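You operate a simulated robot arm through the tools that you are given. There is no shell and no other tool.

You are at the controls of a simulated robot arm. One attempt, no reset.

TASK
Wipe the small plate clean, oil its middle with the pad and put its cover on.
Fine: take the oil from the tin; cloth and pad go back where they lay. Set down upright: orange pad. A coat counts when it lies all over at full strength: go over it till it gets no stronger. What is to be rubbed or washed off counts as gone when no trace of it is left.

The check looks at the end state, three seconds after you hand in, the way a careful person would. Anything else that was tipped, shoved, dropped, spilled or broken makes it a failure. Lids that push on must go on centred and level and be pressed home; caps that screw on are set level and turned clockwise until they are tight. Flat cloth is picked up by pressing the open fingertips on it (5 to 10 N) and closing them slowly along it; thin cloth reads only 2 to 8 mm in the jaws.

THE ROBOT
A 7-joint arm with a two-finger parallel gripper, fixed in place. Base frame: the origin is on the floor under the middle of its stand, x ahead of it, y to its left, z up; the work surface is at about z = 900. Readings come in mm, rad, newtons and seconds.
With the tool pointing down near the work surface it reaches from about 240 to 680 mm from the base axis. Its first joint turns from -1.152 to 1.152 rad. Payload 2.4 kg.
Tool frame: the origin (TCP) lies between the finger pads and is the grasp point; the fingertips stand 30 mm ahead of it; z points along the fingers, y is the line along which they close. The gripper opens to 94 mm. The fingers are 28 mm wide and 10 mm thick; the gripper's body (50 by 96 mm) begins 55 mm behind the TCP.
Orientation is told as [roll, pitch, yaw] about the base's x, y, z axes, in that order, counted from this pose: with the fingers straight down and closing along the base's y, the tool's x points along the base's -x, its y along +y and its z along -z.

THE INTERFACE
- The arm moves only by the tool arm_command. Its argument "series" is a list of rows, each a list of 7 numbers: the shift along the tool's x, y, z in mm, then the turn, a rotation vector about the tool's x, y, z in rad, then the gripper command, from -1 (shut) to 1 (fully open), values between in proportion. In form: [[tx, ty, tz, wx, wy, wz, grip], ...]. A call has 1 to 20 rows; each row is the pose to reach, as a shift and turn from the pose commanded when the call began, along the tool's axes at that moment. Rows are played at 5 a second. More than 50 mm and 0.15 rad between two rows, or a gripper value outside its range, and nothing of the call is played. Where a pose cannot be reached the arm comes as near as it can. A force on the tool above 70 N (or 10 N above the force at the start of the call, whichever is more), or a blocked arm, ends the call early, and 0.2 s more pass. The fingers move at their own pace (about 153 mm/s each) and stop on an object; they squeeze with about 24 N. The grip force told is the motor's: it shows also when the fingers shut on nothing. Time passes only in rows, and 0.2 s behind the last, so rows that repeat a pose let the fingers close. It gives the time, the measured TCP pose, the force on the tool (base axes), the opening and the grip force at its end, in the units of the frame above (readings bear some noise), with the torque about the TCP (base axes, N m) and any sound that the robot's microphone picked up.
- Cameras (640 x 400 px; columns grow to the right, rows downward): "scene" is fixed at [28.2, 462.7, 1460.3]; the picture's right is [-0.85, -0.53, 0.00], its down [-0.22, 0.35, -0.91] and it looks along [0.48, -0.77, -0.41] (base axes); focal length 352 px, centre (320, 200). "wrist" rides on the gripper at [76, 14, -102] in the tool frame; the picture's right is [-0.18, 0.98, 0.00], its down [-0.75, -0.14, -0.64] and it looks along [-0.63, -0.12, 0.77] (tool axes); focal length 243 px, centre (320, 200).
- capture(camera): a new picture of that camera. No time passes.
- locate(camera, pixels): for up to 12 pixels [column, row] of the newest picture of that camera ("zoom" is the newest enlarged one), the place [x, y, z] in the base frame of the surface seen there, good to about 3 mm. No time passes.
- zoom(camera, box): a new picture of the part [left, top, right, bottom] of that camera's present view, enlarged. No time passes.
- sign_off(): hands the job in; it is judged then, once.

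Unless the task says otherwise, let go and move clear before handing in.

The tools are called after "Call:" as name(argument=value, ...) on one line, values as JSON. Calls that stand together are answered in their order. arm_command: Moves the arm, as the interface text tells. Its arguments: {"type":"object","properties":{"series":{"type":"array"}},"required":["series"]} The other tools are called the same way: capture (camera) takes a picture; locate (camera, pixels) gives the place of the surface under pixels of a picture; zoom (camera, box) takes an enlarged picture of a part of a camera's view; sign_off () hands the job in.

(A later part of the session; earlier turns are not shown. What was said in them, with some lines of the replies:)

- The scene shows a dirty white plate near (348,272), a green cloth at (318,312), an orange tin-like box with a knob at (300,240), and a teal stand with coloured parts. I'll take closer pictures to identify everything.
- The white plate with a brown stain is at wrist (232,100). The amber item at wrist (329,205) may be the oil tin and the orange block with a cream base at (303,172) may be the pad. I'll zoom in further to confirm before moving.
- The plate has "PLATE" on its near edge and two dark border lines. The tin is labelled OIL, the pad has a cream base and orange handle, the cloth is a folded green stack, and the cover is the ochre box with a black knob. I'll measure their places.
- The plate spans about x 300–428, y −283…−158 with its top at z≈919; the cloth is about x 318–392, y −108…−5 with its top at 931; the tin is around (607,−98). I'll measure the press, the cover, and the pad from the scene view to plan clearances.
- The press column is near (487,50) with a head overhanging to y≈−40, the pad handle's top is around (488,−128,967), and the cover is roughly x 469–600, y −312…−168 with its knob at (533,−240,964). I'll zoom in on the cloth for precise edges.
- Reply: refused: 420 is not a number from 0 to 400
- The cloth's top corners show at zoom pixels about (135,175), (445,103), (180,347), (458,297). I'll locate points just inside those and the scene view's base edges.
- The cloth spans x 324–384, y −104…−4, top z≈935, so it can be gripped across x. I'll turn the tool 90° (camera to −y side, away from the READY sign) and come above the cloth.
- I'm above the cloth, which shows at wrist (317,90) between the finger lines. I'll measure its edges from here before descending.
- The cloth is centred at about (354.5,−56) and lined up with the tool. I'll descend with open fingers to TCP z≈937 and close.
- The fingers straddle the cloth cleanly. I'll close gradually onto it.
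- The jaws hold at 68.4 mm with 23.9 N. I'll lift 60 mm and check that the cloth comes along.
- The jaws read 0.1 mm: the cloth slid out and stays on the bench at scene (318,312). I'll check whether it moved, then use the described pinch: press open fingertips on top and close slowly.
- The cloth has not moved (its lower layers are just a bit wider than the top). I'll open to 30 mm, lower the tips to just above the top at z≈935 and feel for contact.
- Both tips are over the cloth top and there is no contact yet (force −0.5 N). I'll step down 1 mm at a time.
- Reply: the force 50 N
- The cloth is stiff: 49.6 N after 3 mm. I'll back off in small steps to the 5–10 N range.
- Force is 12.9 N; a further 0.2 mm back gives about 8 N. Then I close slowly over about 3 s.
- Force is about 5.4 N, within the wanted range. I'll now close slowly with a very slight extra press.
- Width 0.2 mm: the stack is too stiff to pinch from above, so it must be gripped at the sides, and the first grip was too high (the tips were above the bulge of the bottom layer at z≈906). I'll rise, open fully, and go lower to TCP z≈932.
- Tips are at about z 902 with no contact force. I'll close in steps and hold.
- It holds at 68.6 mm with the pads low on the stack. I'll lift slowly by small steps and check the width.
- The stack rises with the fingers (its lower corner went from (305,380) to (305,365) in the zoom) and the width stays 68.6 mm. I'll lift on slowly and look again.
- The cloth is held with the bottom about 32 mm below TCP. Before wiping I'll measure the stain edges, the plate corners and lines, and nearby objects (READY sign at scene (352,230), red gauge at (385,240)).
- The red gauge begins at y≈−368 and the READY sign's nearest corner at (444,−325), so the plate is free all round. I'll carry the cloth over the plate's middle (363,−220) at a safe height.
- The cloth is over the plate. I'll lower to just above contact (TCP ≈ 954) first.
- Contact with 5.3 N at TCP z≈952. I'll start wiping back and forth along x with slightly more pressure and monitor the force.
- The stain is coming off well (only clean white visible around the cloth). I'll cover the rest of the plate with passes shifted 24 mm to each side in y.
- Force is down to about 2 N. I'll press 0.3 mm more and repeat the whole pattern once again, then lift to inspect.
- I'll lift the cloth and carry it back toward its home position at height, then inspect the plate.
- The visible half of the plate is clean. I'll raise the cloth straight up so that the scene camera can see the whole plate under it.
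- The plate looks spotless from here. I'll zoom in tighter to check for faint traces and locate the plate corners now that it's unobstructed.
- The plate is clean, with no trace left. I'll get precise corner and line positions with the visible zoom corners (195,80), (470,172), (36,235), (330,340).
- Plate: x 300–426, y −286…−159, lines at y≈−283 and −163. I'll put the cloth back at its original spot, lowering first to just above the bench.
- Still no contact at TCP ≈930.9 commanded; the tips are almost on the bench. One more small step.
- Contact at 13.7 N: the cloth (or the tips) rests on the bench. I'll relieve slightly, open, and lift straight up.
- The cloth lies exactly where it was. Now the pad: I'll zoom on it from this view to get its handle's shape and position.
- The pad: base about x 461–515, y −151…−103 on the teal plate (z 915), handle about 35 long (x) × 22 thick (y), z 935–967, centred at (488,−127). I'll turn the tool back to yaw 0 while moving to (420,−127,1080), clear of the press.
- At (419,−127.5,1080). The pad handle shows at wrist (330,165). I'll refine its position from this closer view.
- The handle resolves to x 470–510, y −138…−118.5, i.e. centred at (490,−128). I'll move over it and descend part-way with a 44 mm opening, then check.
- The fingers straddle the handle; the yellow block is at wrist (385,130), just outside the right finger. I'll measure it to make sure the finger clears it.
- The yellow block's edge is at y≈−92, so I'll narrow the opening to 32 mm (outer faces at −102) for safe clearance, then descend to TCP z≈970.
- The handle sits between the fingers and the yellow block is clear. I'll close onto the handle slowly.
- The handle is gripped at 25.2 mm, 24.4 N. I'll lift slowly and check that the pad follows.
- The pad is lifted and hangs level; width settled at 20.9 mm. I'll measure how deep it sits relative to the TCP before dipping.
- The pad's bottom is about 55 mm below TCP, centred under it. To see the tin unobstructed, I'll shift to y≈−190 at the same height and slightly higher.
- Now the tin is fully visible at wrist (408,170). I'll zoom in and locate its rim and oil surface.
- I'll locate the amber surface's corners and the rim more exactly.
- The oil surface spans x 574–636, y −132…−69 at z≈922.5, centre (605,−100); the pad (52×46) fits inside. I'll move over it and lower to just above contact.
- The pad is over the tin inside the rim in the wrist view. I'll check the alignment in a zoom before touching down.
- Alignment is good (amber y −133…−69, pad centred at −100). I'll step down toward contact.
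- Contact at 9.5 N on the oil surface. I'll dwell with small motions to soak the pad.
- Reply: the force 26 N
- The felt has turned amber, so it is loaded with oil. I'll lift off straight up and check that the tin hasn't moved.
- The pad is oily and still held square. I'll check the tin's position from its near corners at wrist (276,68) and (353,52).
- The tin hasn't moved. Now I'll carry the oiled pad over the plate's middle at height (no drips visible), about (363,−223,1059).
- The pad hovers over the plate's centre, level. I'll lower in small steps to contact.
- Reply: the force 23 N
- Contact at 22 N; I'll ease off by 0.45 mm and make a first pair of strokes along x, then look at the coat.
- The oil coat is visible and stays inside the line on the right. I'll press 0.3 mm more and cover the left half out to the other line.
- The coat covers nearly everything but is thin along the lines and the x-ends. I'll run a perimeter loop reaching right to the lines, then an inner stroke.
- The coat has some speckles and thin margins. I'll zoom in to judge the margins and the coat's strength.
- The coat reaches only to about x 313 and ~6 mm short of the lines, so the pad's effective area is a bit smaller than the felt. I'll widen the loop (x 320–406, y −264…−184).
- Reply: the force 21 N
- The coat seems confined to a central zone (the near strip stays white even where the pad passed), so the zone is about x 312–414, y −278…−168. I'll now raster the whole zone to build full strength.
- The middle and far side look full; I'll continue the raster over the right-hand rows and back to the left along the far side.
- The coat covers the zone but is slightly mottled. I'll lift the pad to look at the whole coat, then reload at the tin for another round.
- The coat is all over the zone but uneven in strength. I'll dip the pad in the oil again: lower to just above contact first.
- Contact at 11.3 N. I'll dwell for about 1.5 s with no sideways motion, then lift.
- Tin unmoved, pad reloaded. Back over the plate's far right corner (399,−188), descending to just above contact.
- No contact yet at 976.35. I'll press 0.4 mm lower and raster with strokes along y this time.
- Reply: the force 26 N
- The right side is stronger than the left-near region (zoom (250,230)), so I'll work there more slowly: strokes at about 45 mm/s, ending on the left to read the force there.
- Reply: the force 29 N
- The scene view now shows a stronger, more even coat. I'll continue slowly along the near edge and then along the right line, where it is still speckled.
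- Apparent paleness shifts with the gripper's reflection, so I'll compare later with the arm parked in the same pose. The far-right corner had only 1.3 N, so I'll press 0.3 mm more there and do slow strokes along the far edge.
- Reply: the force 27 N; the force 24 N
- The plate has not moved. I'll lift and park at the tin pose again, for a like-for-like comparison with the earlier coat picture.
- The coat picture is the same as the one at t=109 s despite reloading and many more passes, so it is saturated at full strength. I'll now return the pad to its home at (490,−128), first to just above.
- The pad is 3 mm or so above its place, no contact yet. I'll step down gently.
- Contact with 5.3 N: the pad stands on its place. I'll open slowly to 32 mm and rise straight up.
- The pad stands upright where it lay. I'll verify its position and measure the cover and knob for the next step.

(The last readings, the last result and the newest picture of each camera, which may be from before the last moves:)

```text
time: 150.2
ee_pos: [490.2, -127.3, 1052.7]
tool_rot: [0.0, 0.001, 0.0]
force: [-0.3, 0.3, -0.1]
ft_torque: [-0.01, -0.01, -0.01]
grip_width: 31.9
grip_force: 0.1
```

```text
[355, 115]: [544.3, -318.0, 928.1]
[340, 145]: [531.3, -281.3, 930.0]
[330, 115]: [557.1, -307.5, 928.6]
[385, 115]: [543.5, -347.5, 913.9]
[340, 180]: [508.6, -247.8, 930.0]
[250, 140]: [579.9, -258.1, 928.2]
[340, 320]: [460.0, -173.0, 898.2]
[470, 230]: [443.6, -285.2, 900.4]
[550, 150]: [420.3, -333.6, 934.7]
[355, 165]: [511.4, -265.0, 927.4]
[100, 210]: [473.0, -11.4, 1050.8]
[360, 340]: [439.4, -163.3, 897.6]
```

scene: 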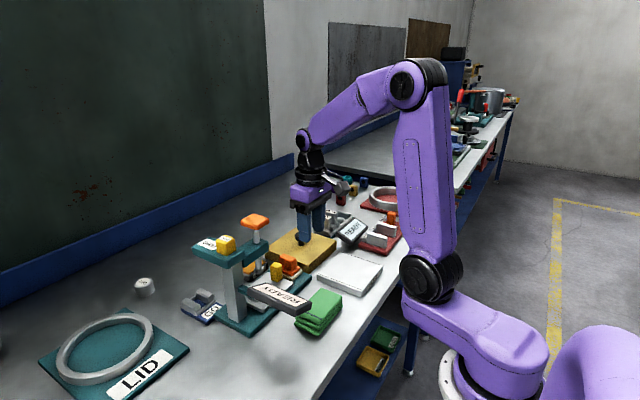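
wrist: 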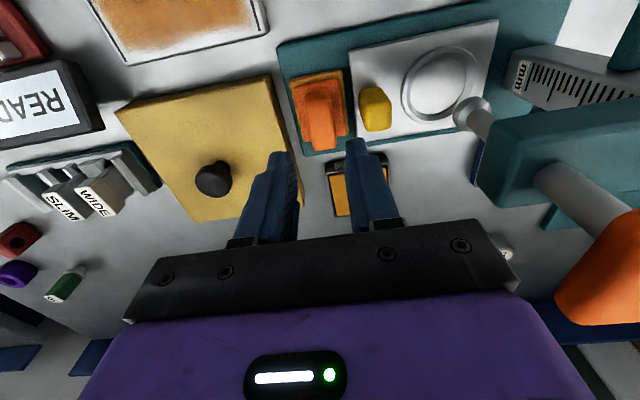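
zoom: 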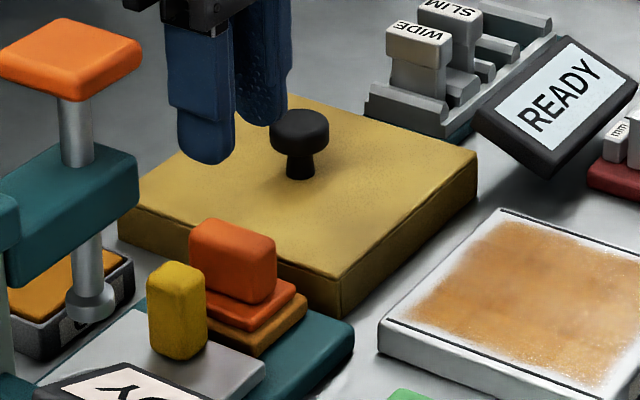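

The pad sits at its original spot. For an accurate cover measurement I'll back off to (440,−120,1100) so that no finger hides the cover.

Call:
arm_command(series=[[12, 2, -12, 0, 0, 0, -0.32], [25, 4, -24, 0, 0, 0, -0.32], [38, 6, -36, 0, 0, 0, -0.32], [50, 8, -48, 0, 0, 0, -0.32], [50, 8, -48, 0, 0, 0, -0.32]])

Call:
capture(camera="wrist")

Call:
zoom(camera="wrist", box=[120, 100, 330, 240])

```text
time: 151.4
ee_pos: [440.1, -119.1, 1100.9]
tool_rot: [0.0, 0.0, 0.0]
force: [-0.1, 0.9, 0.2]
ft_torque: [-0.01, -0.01, 0.06]
grip_width: 32.2
grip_force: 0.0
```

```text
taken
```

wrist: 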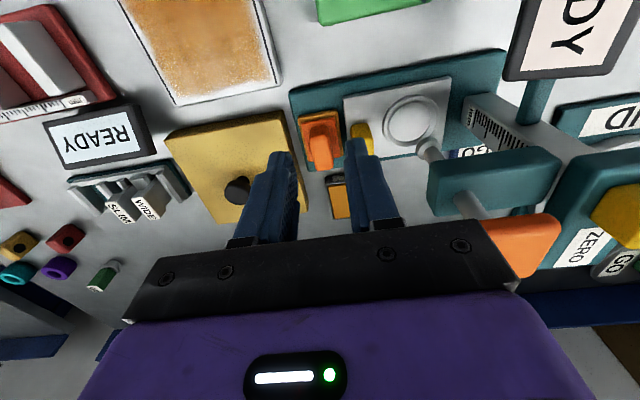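

```text
2.86 times, centred on (225, 170) of wrist
```

zoom: 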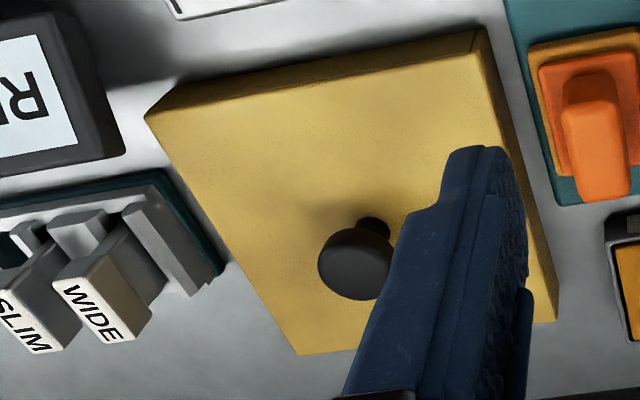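

The left finger hides part of the cover. I'll shift to (420,−50,1130) with the fingers closed so the whole cover is visible on the left.

Call:
arm_command(series=[[5, 12, -8, 0, 0, 0, -0.6], [10, 24, -16, 0, 0, 0, -1], [15, 40, -24, 0, 0, 0, -1], [20, 55, -30, 0, 0, 0, -1], [20, 70, -30, 0, 0, 0, -1], [20, 70, -30, 0, 0, 0, -1]])

Call:
capture(camera="wrist")

Call:
zoom(camera="wrist", box=[110, 110, 300, 240])

```text
time: 152.8
ee_pos: [420.6, -49.8, 1129.7]
tool_rot: [0.0, 0.001, -0.001]
force: [-0.2, -1.1, -0.3]
ft_torque: [-0.03, 0.0, 0.01]
grip_width: 0.0
grip_force: 24.4
```

```text
taken
```

wrist: 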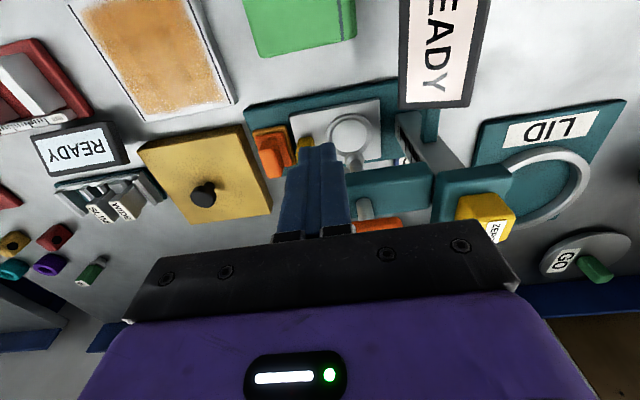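

```text
3.08 times, centred on (205, 175) of wrist
```

zoom: 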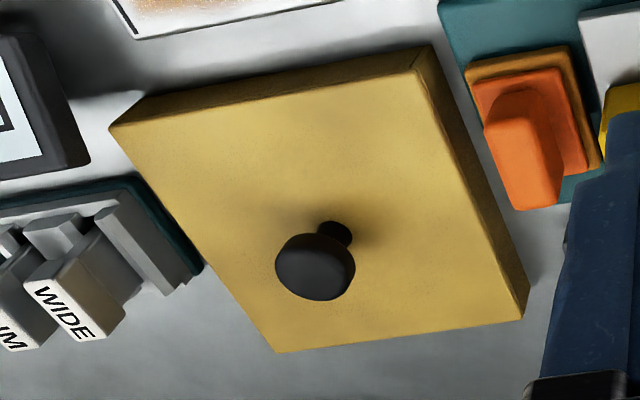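

The whole cover is visible: top corners at zoom (113,130), (413,70), (279,350), (518,317), knob at (315,265). I'll locate them.

Call:
locate(camera="zoom", pixels=[[118, 132], [410, 74], [281, 345], [514, 314], [262, 104], [195, 240], [465, 190], [400, 330], [315, 265], [290, 262], [345, 270], [338, 232]])

Call:
locate(camera="zoom", pixels=[[310, 285], [315, 297], [300, 245], [350, 250], [280, 275], [325, 240], [440, 80], [500, 200], [524, 300], [200, 100], [330, 80], [250, 88]])

```text
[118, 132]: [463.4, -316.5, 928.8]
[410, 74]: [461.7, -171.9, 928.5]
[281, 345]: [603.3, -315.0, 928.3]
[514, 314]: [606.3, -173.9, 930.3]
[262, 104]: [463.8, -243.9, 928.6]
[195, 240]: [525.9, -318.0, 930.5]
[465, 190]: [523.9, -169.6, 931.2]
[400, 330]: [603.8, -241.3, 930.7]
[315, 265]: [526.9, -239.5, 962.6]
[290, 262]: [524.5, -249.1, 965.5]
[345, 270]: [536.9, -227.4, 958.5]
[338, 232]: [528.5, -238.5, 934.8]
```

```text
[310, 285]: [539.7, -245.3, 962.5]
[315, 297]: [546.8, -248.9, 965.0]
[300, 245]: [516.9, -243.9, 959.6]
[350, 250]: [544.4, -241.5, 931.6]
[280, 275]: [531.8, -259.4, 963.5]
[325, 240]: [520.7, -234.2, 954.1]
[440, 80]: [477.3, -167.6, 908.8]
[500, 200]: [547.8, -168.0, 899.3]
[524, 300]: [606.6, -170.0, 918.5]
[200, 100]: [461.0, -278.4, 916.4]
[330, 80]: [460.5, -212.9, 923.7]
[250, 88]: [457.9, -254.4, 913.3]
```

Cover: x 461–606.5, y −318…−169.5, centre (533.7,−243.8); knob disc ~32 mm, centred (533,−243), z ≈950–965. I'll go over the knob with the fingers opened to 60 mm.

Call:
arm_command(series=[[0, -15, 0, 0, 0, 0, -1], [0, -35, 0, 0, 0, 0, -0.5], [0, -55, 0, 0, 0, 0, 0], [0, -75, 0, 0, 0, 0, 0.28], [0, -95, 0, 0, 0, 0, 0.28], [0, -115, 0, 0, 0, 0, 0.28], [0, -135, 0, 0, 0, 0, 0.28], [0, -155, 0, 0, 0, 0, 0.28], [0, -175, 0, 0, 0, 0, 0.28], [0, -193, 0, 0, 0, 0, 0.28], [-20, -193, 10, 0, 0, 0, 0.28], [-40, -193, 20, 0, 0, 0, 0.28], [-60, -193, 30, 0, 0, 0, 0.28], [-80, -193, 40, 0, 0, 0, 0.28], [-100, -193, 50, 0, 0, 0, 0.28], [-113, -193, 60, 0, 0, 0, 0.28], [-113, -193, 80, 0, 0, 0, 0.28], [-113, -193, 100, 0, 0, 0, 0.28], [-113, -193, 110, 0, 0, 0, 0.28], [-113, -193, 110, 0, 0, 0, 0.28]])

Call:
capture(camera="wrist")

Call:
capture(camera="scene")

```text
time: 157.0
ee_pos: [533.5, -243.3, 1019.6]
tool_rot: [0.0, 0.001, 0.001]
force: [0.2, -0.4, 0.3]
ft_torque: [0.01, 0.0, 0.0]
grip_width: 60.2
grip_force: 0.0
```

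```text
taken
```

wrist: 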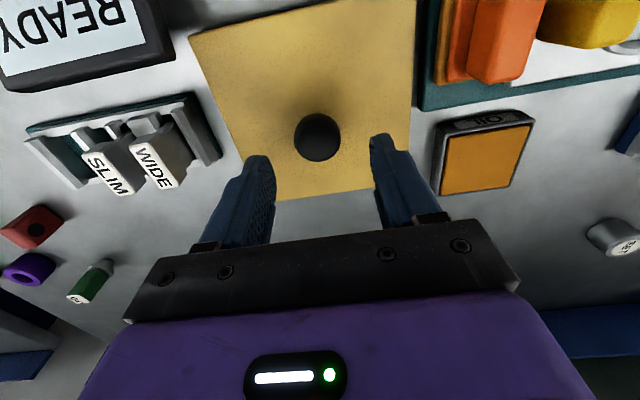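

```text
taken
```

scene: 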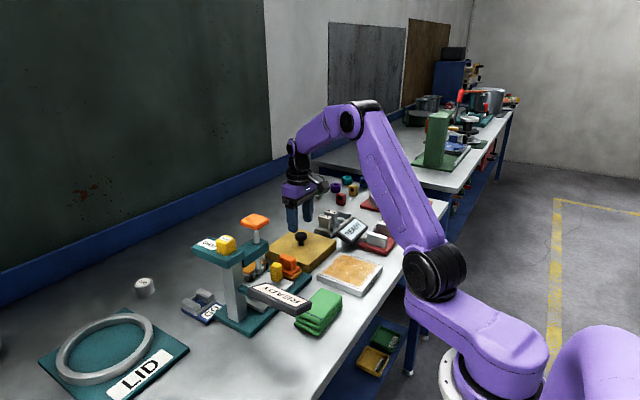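

The knob is at wrist (318,137) between the fingers. I'll pin down its centre from this view.

Call:
zoom(camera="wrist", box=[270, 95, 370, 175])

Call:
locate(camera="wrist", pixels=[[298, 140], [337, 136], [317, 118], [319, 157], [318, 140], [318, 130], [310, 150], [330, 150], [305, 130], [331, 128], [200, 45], [411, 60]])

```text
5.00 times, centred on (320, 135) of wrist
```

zoom: 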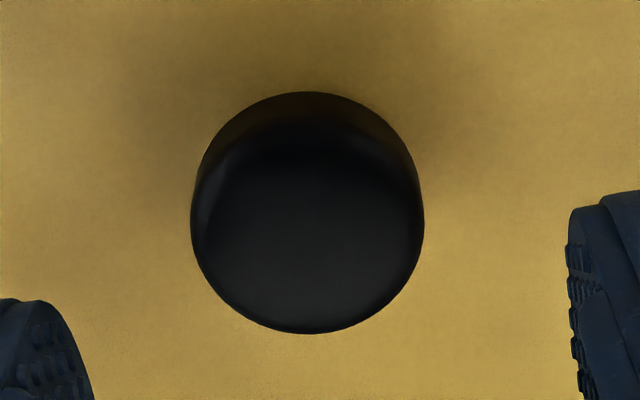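

```text
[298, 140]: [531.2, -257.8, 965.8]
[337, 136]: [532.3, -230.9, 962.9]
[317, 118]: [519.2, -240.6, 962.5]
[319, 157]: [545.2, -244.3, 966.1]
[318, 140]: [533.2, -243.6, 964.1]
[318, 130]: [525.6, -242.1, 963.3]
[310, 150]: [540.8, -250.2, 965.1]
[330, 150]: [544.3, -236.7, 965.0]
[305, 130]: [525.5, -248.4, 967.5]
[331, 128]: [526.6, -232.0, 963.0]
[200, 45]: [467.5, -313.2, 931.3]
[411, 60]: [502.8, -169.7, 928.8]
```

The knob centre is (532.7,−244.2). I'll correct 1 mm in y and descend to TCP z≈963 (tips ~3 mm above the cover).

Call:
arm_command(series=[[0, -1, 12, 0, 0, 0, 0.28], [0, -1, 24, 0, 0, 0, 0.28], [0, -1, 36, 0, 0, 0, 0.28], [0, -1, 46, 0, 0, 0, 0.28], [0, -1, 53, 0, 0, 0, 0.28], [0, -1, 57, 0, 0, 0, 0.28], [0, -1, 57, 0, 0, 0, 0.28]])

Call:
capture(camera="wrist")

Call:
zoom(camera="scene", box=[250, 190, 370, 290])

```text
time: 158.6
ee_pos: [532.9, -243.8, 963.8]
tool_rot: [0.001, 0.001, -0.001]
force: [-0.1, -0.5, -0.2]
ft_torque: [0.02, -0.03, 0.02]
grip_width: 60.5
grip_force: 0.1
```

```text
taken
```

wrist: 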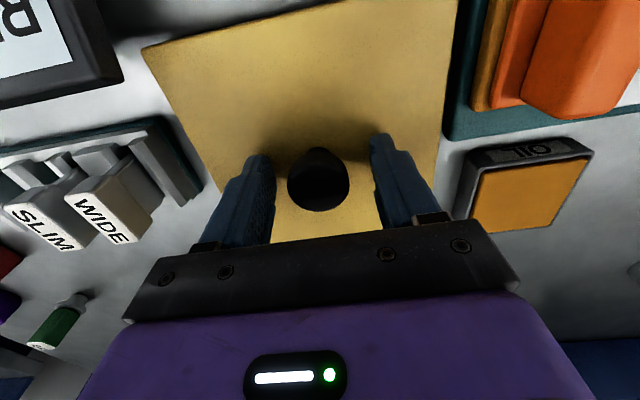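

```text
4.00 times, centred on (310, 240) of scene
```

zoom: 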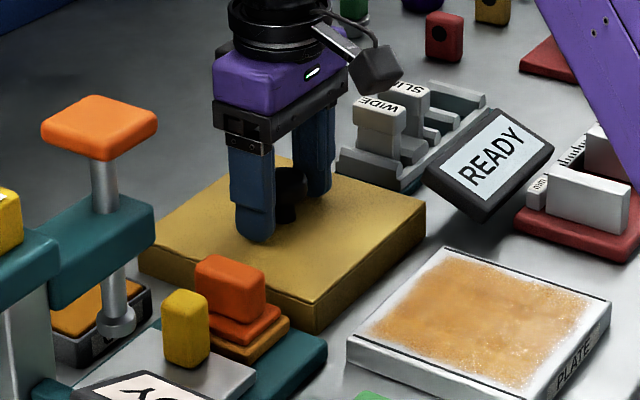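

The fingers stand around the knob without contact. I'll close slowly on it.

Call:
arm_command(series=[[0, 0, 0, 0, 0, 0, 0.1], [0, 0, 0, 0, 0, 0, -0.1], [0, 0, 0, 0, 0, 0, -0.25], [0, 0, 0, 0, 0, 0, -0.35], [0, 0, 0, 0, 0, 0, -0.45], [0, 0, 0, 0, 0, 0, -0.7], [0, 0, 0, 0, 0, 0, -1], [0, 0, 0, 0, 0, 0, -1]])

Call:
capture(camera="wrist")

```text
time: 160.4
ee_pos: [533.7, -243.9, 963.8]
tool_rot: [0.001, -0.001, 0.0]
force: [-0.2, -1.1, 1.3]
ft_torque: [0.01, -0.02, 0.0]
grip_width: 33.1
grip_force: 23.8
```

```text
taken
```

wrist: 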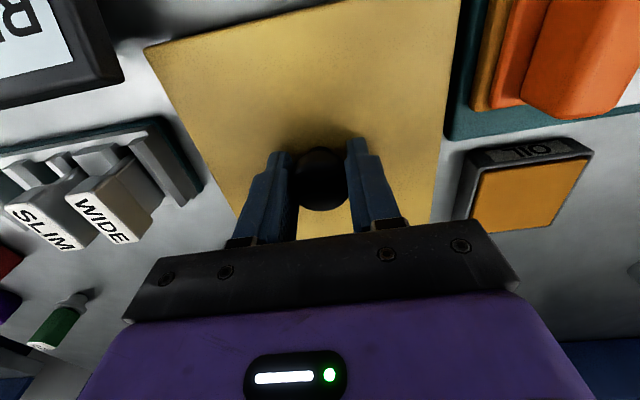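

Gripped at 33 mm, 23.8 N. I'll lift slowly and watch the force and level.

Call:
arm_command(series=[[0, 0, -1, 0, 0, 0, -1], [0, 0, -3, 0, 0, 0, -1], [0, 0, -6, 0, 0, 0, -1], [0, 0, -10, 0, 0, 0, -1], [0, 0, -15, 0, 0, 0, -1], [0, 0, -15, 0, 0, 0, -1]])

Call:
capture(camera="wrist")

Call:
zoom(camera="scene", box=[250, 190, 370, 290])

```text
time: 161.8
ee_pos: [533.3, -244.1, 978.0]
tool_rot: [0.001, -0.002, 0.001]
force: [0.2, -0.4, -2.3]
ft_torque: [0.0, 0.01, -0.03]
grip_width: 33.1
grip_force: 24.2
```

```text
taken
```

wrist: 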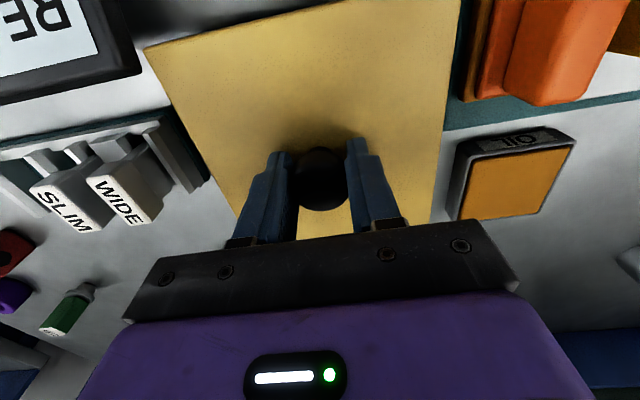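

```text
4.00 times, centred on (310, 240) of scene
```

zoom: 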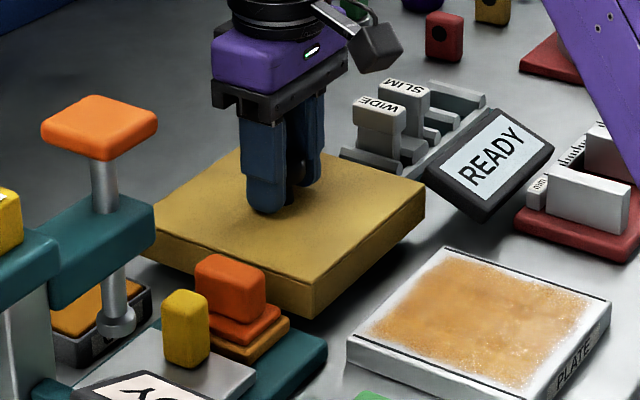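

The cover lifts level (about 2.3 N). I'll raise it by another 75 mm so that it clears the pad handle and the sign.

Call:
arm_command(series=[[0, 0, -10, 0, 0, 0, -1], [0, 0, -20, 0, 0, 0, -1], [0, 0, -32, 0, 0, 0, -1], [0, 0, -45, 0, 0, 0, -1], [0, 0, -58, 0, 0, 0, -1], [0, 0, -70, 0, 0, 0, -1], [0, 0, -75, 0, 0, 0, -1], [0, 0, -75, 0, 0, 0, -1]])

Call:
capture(camera="scene")

Call:
zoom(camera="scene", box=[240, 170, 400, 300])

Call:
capture(camera="wrist")

```text
time: 163.6
ee_pos: [532.6, -243.2, 1052.4]
tool_rot: [0.001, 0.001, 0.002]
force: [0.1, -0.1, -2.1]
ft_torque: [-0.01, 0.01, -0.03]
grip_width: 32.8
grip_force: 24.2
```

```text
taken
```

scene: 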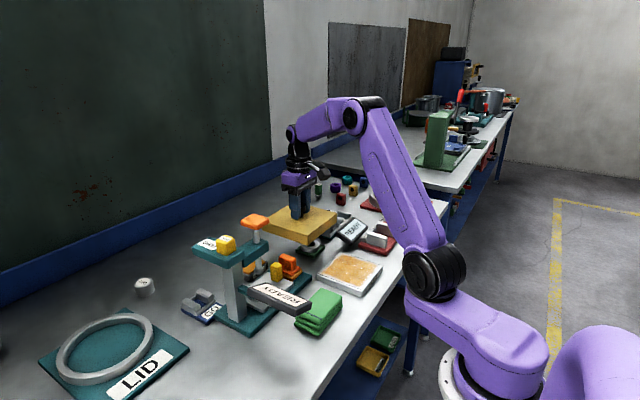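

```text
3.08 times, centred on (320, 235) of scene
```

zoom: 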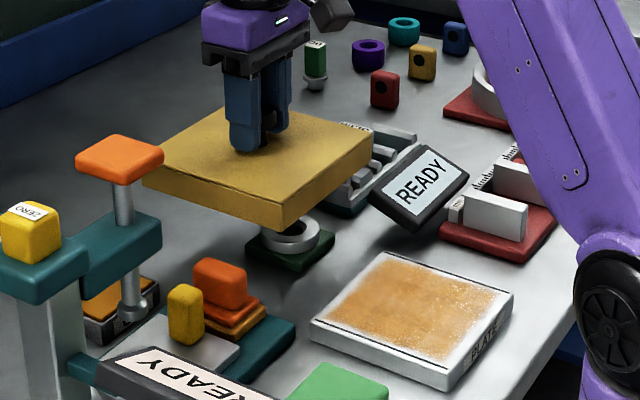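

```text
taken
```

wrist: 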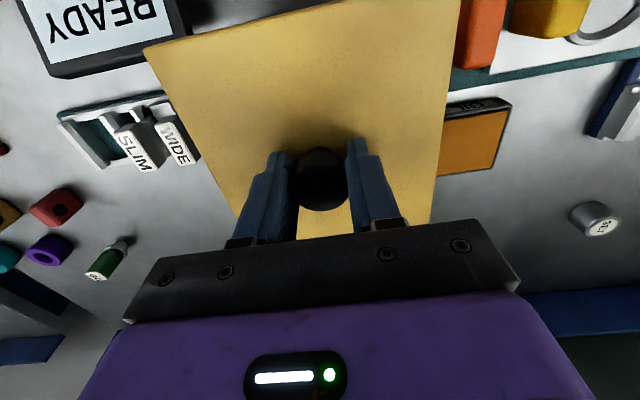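

Lifting the cover revealed a dark-green base with a metal ring underneath (scene zoom (290,240)). I'll look at it more closely before deciding whether this really is the plate's cover.

Call:
zoom(camera="scene", box=[280, 220, 350, 280])

Call:
zoom(camera="scene", box=[250, 190, 350, 260])

Call:
zoom(camera="scene", box=[310, 160, 450, 260])

Call:
zoom(camera="scene", box=[380, 50, 530, 180])

Call:
zoom(camera="scene", box=[330, 310, 420, 400])

```text
6.67 times, centred on (315, 250) of scene
```

zoom: 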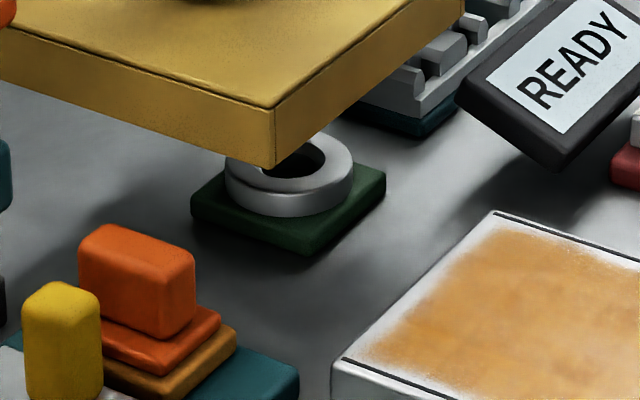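

```text
5.71 times, centred on (300, 225) of scene
```

zoom: 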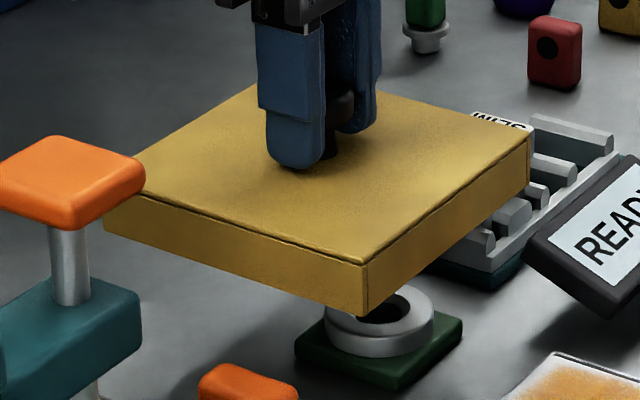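

```text
4.00 times, centred on (380, 210) of scene
```

zoom: 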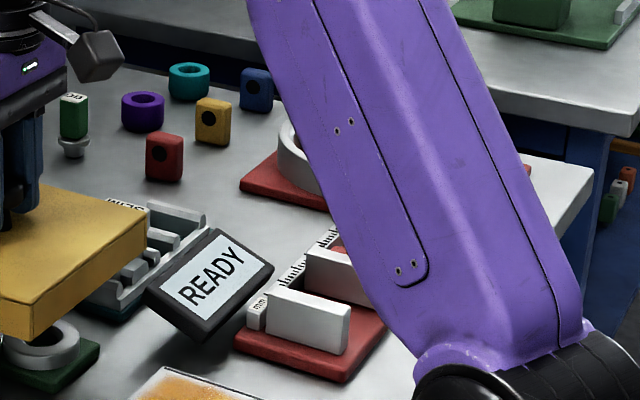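

```text
3.08 times, centred on (455, 115) of scene
```

zoom: 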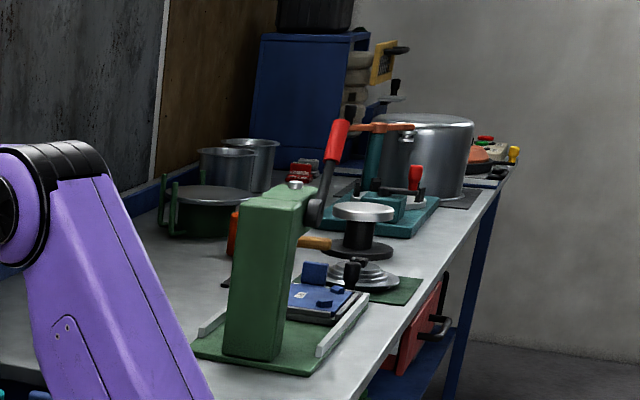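

```text
4.44 times, centred on (375, 355) of scene
```

zoom: 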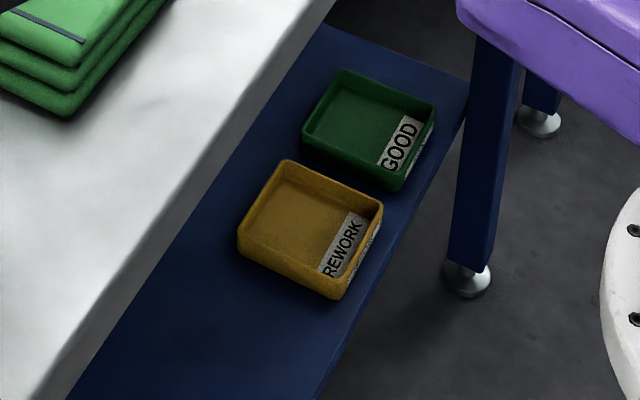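

The revealed item is a small separate fixture and untouched; the ochre cover (146 mm square) is the only one matching the 126 mm plate. Before moving, I'll measure the plate's faces accurately from the scene view.

Call:
zoom(camera="scene", box=[310, 245, 390, 305])

Call:
locate(camera="zoom", pixels=[[470, 240], [500, 200], [440, 290], [430, 310], [520, 180], [405, 330], [150, 230], [200, 260], [250, 280], [300, 310], [350, 330], [120, 230]])

Call:
locate(camera="zoom", pixels=[[270, 48], [300, 57], [350, 72], [400, 88], [450, 103], [500, 118], [250, 60], [200, 110], [150, 155], [120, 180], [230, 80], [180, 125]])

```text
6.67 times, centred on (350, 275) of scene
```

zoom: 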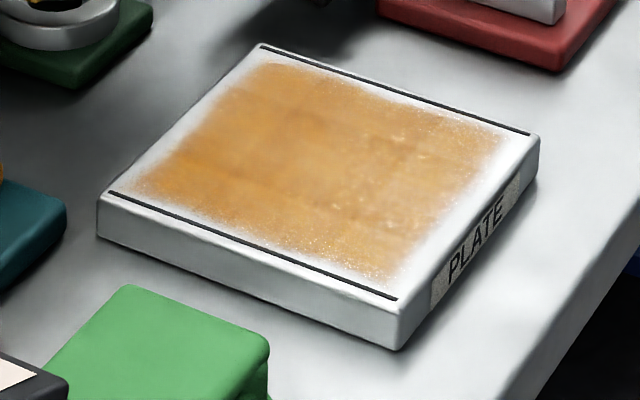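

```text
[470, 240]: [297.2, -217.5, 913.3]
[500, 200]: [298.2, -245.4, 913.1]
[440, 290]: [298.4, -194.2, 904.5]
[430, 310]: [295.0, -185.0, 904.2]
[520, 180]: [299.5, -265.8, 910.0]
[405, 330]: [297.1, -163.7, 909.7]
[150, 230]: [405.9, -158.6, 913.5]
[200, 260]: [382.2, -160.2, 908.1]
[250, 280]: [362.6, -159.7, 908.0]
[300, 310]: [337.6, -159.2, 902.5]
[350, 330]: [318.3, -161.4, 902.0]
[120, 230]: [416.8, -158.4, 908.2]
```

```text
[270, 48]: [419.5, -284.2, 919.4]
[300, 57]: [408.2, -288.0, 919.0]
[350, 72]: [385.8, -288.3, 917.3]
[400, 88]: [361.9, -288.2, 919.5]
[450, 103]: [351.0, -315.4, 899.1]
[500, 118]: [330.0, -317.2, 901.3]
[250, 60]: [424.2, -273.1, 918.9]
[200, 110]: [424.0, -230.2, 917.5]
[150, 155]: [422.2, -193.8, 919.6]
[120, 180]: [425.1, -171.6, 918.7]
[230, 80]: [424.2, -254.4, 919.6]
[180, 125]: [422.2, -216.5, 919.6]
```

Plate faces: x-near ≈297.6, +y face ≈−159.6; I'll also locate the two line centres and check the cover's faces similarly for a precise offset.

Call:
locate(camera="zoom", pixels=[[395, 90], [330, 69], [460, 112], [253, 246], [180, 219], [320, 271], [262, 48], [526, 133], [112, 194], [395, 298]])

Call:
zoom(camera="scene", box=[255, 195, 345, 255])

Call:
locate(camera="zoom", pixels=[[120, 205], [180, 225], [240, 250], [300, 275], [340, 290], [150, 225], [400, 260], [440, 225], [480, 190], [520, 160], [390, 280], [500, 185]])

```text
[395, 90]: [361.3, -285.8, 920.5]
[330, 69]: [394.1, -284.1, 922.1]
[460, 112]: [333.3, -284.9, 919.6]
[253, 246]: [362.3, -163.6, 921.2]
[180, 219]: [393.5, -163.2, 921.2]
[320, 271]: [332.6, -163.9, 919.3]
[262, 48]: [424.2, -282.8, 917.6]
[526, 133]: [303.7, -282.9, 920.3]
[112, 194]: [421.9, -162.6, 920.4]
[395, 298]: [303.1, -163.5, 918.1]
```

```text
6.67 times, centred on (300, 225) of scene
```

zoom: 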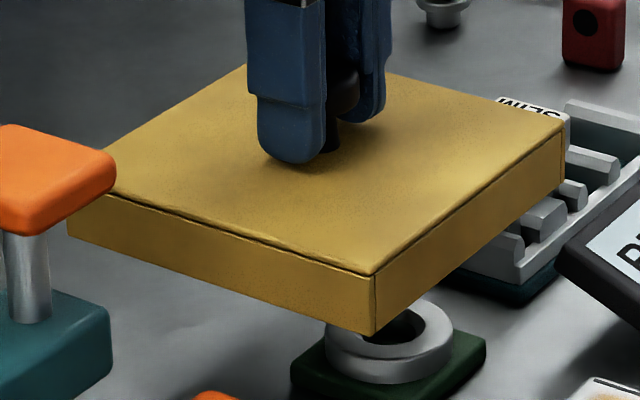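

```text
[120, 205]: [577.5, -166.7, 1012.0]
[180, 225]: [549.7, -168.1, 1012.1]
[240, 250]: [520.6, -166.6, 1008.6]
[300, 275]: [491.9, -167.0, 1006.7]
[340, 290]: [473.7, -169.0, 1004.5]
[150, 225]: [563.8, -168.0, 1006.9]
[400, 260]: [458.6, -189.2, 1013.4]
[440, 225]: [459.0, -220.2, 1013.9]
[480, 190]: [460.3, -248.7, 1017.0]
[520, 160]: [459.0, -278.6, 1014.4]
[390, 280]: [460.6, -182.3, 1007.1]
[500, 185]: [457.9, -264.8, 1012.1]
```

Lines are centred on y≈−223.8, x≈363.2; the cover is ~150 mm square, centred about (533.7,−243.8), i.e. +0.7,+0.2 from the TCP. I'll carry it to TCP (362.2,−224.4) at this height.

Call:
arm_command(series=[[10, 0, 0, 0, 0, 0, -1], [28, 0, 0, 0, 0, 0, -1], [46, 2, 0, 0, 0, 0, -1], [64, 5, 0, 0, 0, 0, -1], [82, 8, 0, 0, 0, 0, -1], [100, 11, 0, 0, 0, 0, -1], [118, 14, 0, 0, 0, 0, -1], [136, 17, 0, 0, 0, 0, -1], [154, 19.6, 0, 0, 0, 0, -1], [165, 19.6, 0, 0, 0, 0, -1], [170.8, 19.6, 0, 0, 0, 0, -1], [170.8, 19.6, 0, 0, 0, 0, -1]])

Call:
capture(camera="wrist")

Call:
zoom(camera="scene", box=[290, 200, 410, 310])

```text
time: 166.2
ee_pos: [364.0, -223.5, 1053.9]
tool_rot: [0.002, 0.001, 0.0]
force: [0.4, 0.2, -1.2]
ft_torque: [0.0, -0.02, -0.02]
grip_width: 32.9
grip_force: 24.2
```

```text
taken
```

wrist: 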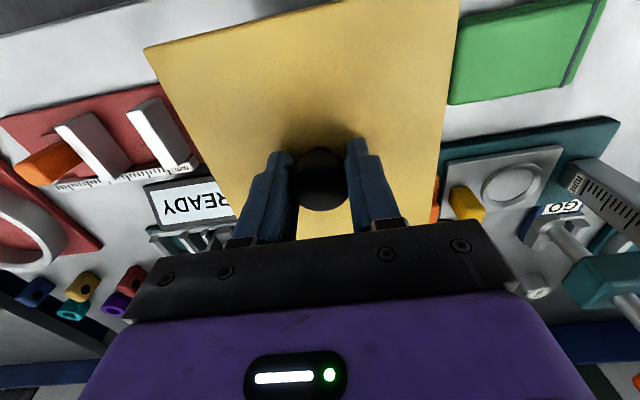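

```text
3.64 times, centred on (350, 255) of scene
```

zoom: 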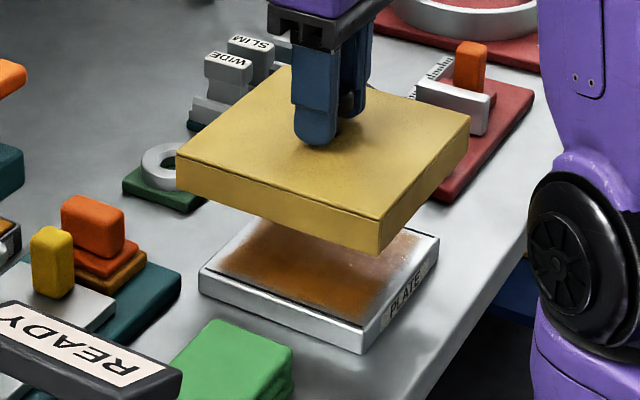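

The cover is above the plate. I'll lower until its rim is about 6 mm above the plate top, then check the alignment.

Call:
arm_command(series=[[0, 0, 12, 0, 0, 0, -1], [0, 0, 26, 0, 0, 0, -1], [0, 0, 40, 0, 0, 0, -1], [0, 0, 52, 0, 0, 0, -1], [0, 0, 60, 0, 0, 0, -1], [0, 0, 63, 0, 0, 0, -1], [0, 0, 63, 0, 0, 0, -1]])

Call:
zoom(camera="scene", box=[300, 225, 400, 310])

Call:
locate(camera="zoom", pixels=[[200, 230], [250, 250], [300, 270], [330, 285], [120, 210], [400, 260], [430, 235], [460, 210], [490, 180], [240, 305], [300, 325], [440, 265]])

Call:
capture(camera="wrist")

```text
time: 167.8
ee_pos: [363.6, -224.1, 989.7]
tool_rot: [0.0, -0.001, -0.001]
force: [-0.3, 0.2, -1.4]
ft_torque: [-0.01, 0.01, -0.02]
grip_width: 32.8
grip_force: 24.3
```

```text
4.71 times, centred on (350, 268) of scene
```

zoom: 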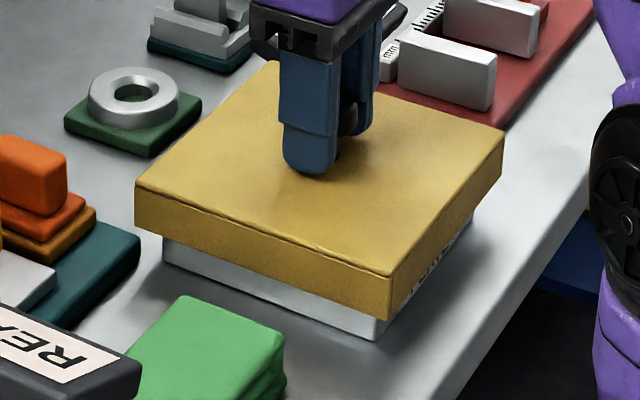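

```text
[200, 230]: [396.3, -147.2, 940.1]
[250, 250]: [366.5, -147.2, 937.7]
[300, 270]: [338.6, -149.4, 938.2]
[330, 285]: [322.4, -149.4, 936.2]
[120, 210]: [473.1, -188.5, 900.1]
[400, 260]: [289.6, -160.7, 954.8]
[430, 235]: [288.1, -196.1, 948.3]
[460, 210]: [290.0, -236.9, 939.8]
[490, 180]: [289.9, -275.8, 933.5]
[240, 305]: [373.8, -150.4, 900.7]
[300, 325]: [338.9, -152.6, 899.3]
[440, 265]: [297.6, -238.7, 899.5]
```

```text
taken
```

wrist: 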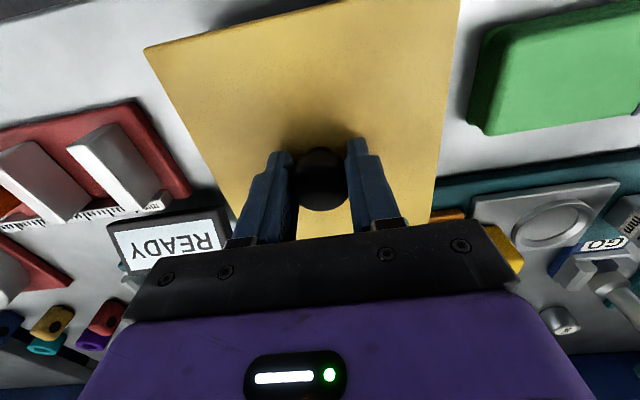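

Cover overhang vs plate: 8.2 mm on near x, 11.3 mm on +y; about 1–1.5 mm off-centre each way. I'll shift by −1 mm in x and −1 mm in y and lower gently past the plate's top, watching the force.

Call:
arm_command(series=[[1, -1, 0, 0, 0, 0, -1], [1, -1, 2, 0, 0, 0, -1], [1, -1, 4, 0, 0, 0, -1], [1, -1, 6, 0, 0, 0, -1], [1, -1, 8, 0, 0, 0, -1], [1, -1, 9, 0, 0, 0, -1], [1, -1, 9, 0, 0, 0, -1]])

```text
time: 169.4
ee_pos: [361.2, -225.6, 981.8]
tool_rot: [0.0, 0.001, -0.001]
force: [-0.5, 0.3, -1.9]
ft_torque: [-0.01, -0.01, 0.05]
grip_width: 33.0
grip_force: 23.8
```

The rim is now just below the plate top with no resistance (−1.9 N = weight). Continuing down slowly.

Call:
arm_command(series=[[0, 0, 2, 0, 0, 0, -1], [0, 0, 4, 0, 0, 0, -1], [0, 0, 6, 0, 0, 0, -1], [0, 0, 8, 0, 0, 0, -1], [0, 0, 8, 0, 0, 0, -1]])

Call:
zoom(camera="scene", box=[300, 225, 400, 310])

```text
time: 170.6
ee_pos: [361.4, -224.4, 973.3]
tool_rot: [-0.001, -0.001, 0.0]
force: [-0.1, 0.3, -2.4]
ft_torque: [0.02, 0.02, 0.02]
grip_width: 32.9
grip_force: 24.3
```

```text
4.71 times, centred on (350, 268) of scene
```

zoom: 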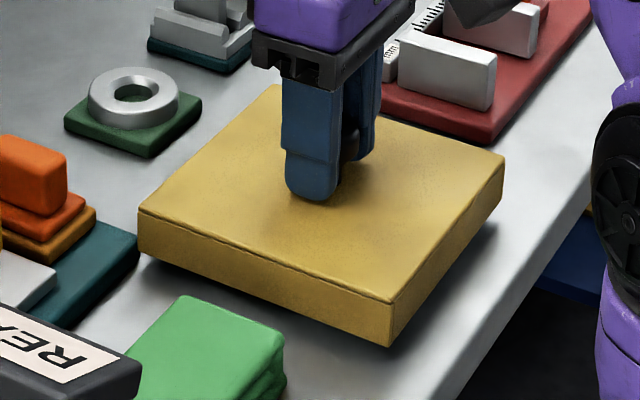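

No contact; the cover slips over the plate (bottom ≈910). I'll continue toward the seat in 1 mm steps.

Call:
arm_command(series=[[0, 0, 2, 0, 0, 0, -1], [0, 0, 4, 0, 0, 0, -1], [0, 0, 6, 0, 0, 0, -1], [0, 0, 7, 0, 0, 0, -1], [0, 0, 7, 0, 0, 0, -1]])

```text
time: 171.8
ee_pos: [361.0, -225.8, 966.3]
tool_rot: [-0.001, 0.0, 0.0]
force: [0.0, 0.7, -1.5]
ft_torque: [-0.01, 0.01, 0.03]
grip_width: 33.1
grip_force: 24.2
```

Call:
arm_command(series=[[0, 0, 0.8, 0, 0, 0, -1], [0, 0, 1.6, 0, 0, 0, -1], [0, 0, 2.4, 0, 0, 0, -1], [0, 0, 2.4, 0, 0, 0, -1]])

```text
time: 172.8
ee_pos: [360.8, -225.5, 964.0]
tool_rot: [0.001, 0.001, -0.001]
force: [-0.6, 1.4, -1.4]
ft_torque: [-0.03, -0.01, 0.0]
grip_width: 33.3
grip_force: 24.1
```

Call:
arm_command(series=[[0, 0, 0.6, 0, 0, 0, -1], [0, 0, 1.2, 0, 0, 0, -1], [0, 0, 1.2, 0, 0, 0, -1]])

```text
time: 173.6
ee_pos: [361.8, -225.6, 963.4]
tool_rot: [-0.002, 0.0, 0.0]
force: [-2.4, 2.7, 16.0]
ft_torque: [0.05, 0.12, 0.03]
grip_width: 32.5
grip_force: 24.4
```

Contact at 16 N at the same height as when it stood on the bench (TCP ≈963): the cover is fully down. I'll press a little firmer to be sure it is home, then check.

Call:
arm_command(series=[[0, 0, 0.5, 0, 0, 0, -1], [0, 0, 0.8, 0, 0, 0, -1], [0, 0, 0.8, 0, 0, 0, -1]])

Call:
zoom(camera="scene", box=[300, 225, 400, 310])

Call:
locate(camera="zoom", pixels=[[200, 260], [250, 280], [300, 300], [350, 320], [170, 250], [410, 290], [440, 260], [470, 230], [490, 205], [160, 200], [380, 280], [480, 165]])

```text
time: 174.4
ee_pos: [361.7, -225.7, 962.7]
tool_rot: [0.0, 0.0, 0.0]
force: [-1.7, 2.4, 21.3]
ft_torque: [0.03, -0.02, 0.03]
grip_width: 32.8
grip_force: 24.4
```

```text
4.71 times, centred on (350, 268) of scene
```

zoom: 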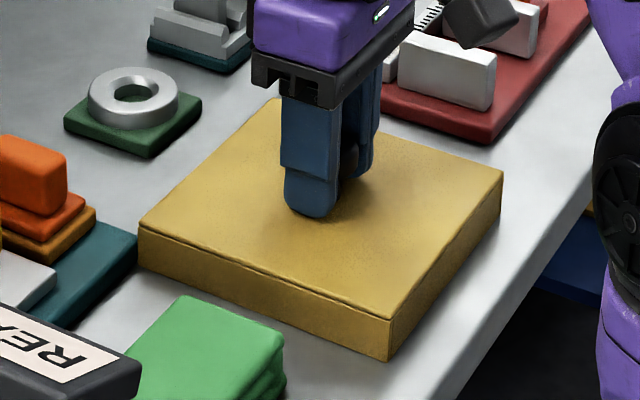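

```text
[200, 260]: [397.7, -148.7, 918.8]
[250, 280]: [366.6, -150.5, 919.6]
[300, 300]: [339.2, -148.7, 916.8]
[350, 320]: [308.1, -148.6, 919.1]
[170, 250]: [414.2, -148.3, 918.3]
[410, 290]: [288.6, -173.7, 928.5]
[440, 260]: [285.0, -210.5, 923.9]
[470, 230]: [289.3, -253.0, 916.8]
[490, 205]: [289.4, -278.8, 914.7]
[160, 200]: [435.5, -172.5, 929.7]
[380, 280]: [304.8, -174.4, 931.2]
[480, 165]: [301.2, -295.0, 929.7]
```

The cover is flat on the bench and level (top ≈930 at three spots), overhanging 9.5 and 10.6 mm, so it's centred. I'll relax the push, open, and rise clear.

Call:
arm_command(series=[[0, 0, -0.6, 0, 0, 0, -1], [0, 0, -0.6, 0, 0, 0, -0.3], [0, 0, -0.6, 0, 0, 0, -0.2], [0, 0, -0.6, 0, 0, 0, 0], [0, 0, -0.6, 0, 0, 0, 0.28], [0, 0, -0.6, 0, 0, 0, 0.28], [0, 0, -5, 0, 0, 0, 0.28], [0, 0, -15, 0, 0, 0, 0.28], [0, 0, -30, 0, 0, 0, 0.28], [0, 0, -50, 0, 0, 0, 0.28], [0, 0, -75, 0, 0, 0, 0.28], [0, 0, -100, 0, 0, 0, 0.28], [0, 0, -130, 0, 0, 0, 0.28], [0, 0, -160, 0, 0, 0, 0.28], [0, 0, -190, 0, 0, 0, 0.28], [0, 0, -220, 0, 0, 0, 0.28], [0, 0, -240, 0, 0, 0, 0.28], [0, 0, -240, 0, 0, 0, 0.28]])

Call:
capture(camera="scene")

Call:
capture(camera="wrist")

Call:
zoom(camera="scene", box=[230, 210, 400, 340])

```text
time: 178.2
ee_pos: [362.5, -225.6, 1202.8]
tool_rot: [0.001, -0.001, 0.0]
force: [0.4, -0.5, 0.1]
ft_torque: [0.01, 0.02, -0.01]
grip_width: 60.3
grip_force: 0.2
```

```text
taken
```

scene: 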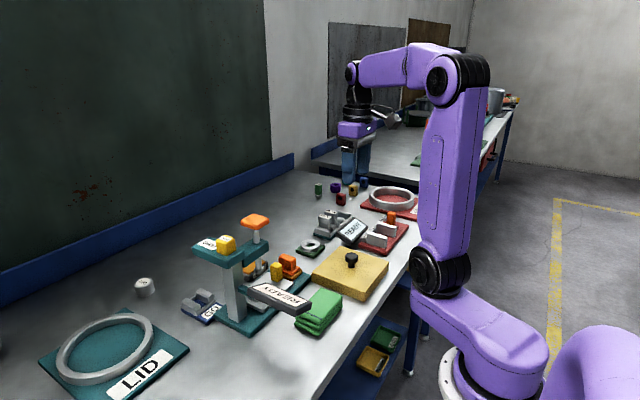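

```text
taken
```

wrist: 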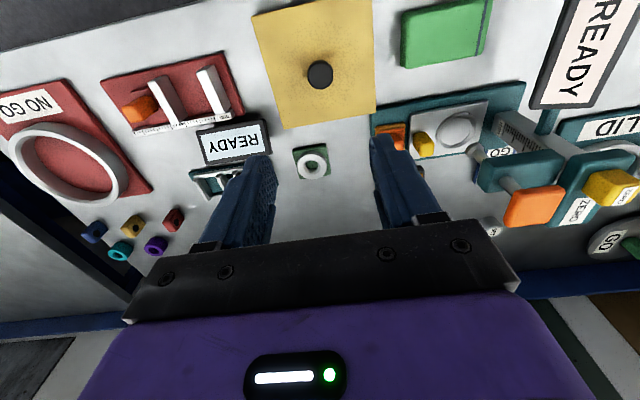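

```text
3.08 times, centred on (315, 275) of scene
```

zoom: 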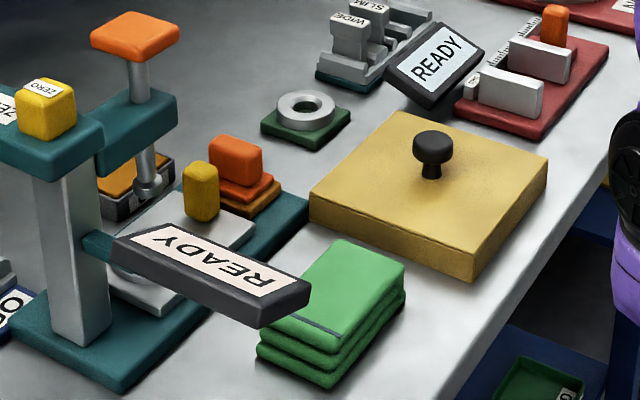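

The cover sits level over the plate, the pad stands upright in its place, the cloth stack is back, and nothing else has moved. One last position check of cloth, pad and tin before handing in.

Call:
zoom(camera="scene", box=[240, 225, 350, 345])

Call:
locate(camera="scene", pixels=[[325, 290], [340, 297], [320, 325], [291, 262], [287, 272], [277, 265], [345, 262], [350, 258], [330, 270], [375, 275], [300, 275], [248, 268]])

```text
3.33 times, centred on (295, 285) of scene
```

zoom: 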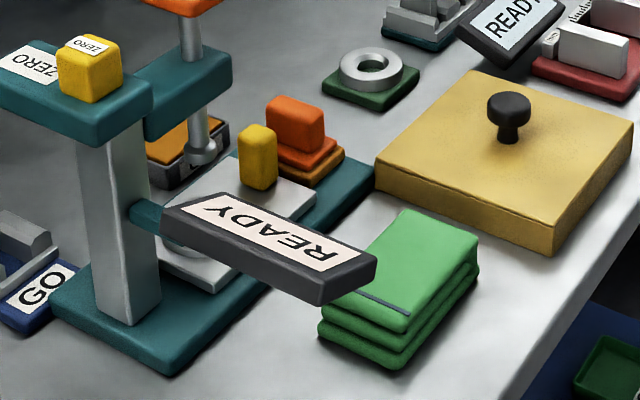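

```text
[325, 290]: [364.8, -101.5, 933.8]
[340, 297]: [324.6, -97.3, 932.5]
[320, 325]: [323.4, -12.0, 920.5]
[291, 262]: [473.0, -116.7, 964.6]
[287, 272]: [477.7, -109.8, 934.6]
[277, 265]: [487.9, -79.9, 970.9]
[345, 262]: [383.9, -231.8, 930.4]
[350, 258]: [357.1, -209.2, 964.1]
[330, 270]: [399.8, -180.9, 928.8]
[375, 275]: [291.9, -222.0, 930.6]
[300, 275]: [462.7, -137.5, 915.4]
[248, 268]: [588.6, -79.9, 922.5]
```

The readings confirm it: cloth at x 324…, y −102…−12, pad handle at (473–,−117,965), cover top level at z≈930 over the plate, and the gripper is open and clear at z≈1203. I'm handing the job in.

Call:
sign_off()

```text
The job is handed in.
```

The job is handed in: the small plate is wiped clean, its middle is oiled from the tin, and the cover is on.

- **Wiping:** after several passes over the whole plate, no trace of the brown stain was visible in the scene camera's close-up.
- **Oiling:** I loaded the pad at the tin twice and went over the middle many times. After the second load and further slow passes, the coat looked the same as before, so I took it as full strength. It always stopped about 12 mm from the near edge and a few millimetres inside the two dark lines, even where the pad had passed.
- **Cover:** I used the ochre cover with the black knob, the only one that fits the plate. It sits flat on the bench, level and centred to within about 1 mm, and was pressed down with about 20 N.
- **Putting back:** the cloth and the orange pad are back where they lay, with the pad standing upright. Measured positions match the originals within the roughly 3 mm camera accuracy. The tin has not moved.

My first try at gripping the cloth slipped off without moving it, and pinching it from above did not work because the stack is stiff. Gripping it lower at the sides did.

Lifting the ochre cover uncovered a small green base with a metal ring underneath. I left it untouched, and it now stands uncovered.
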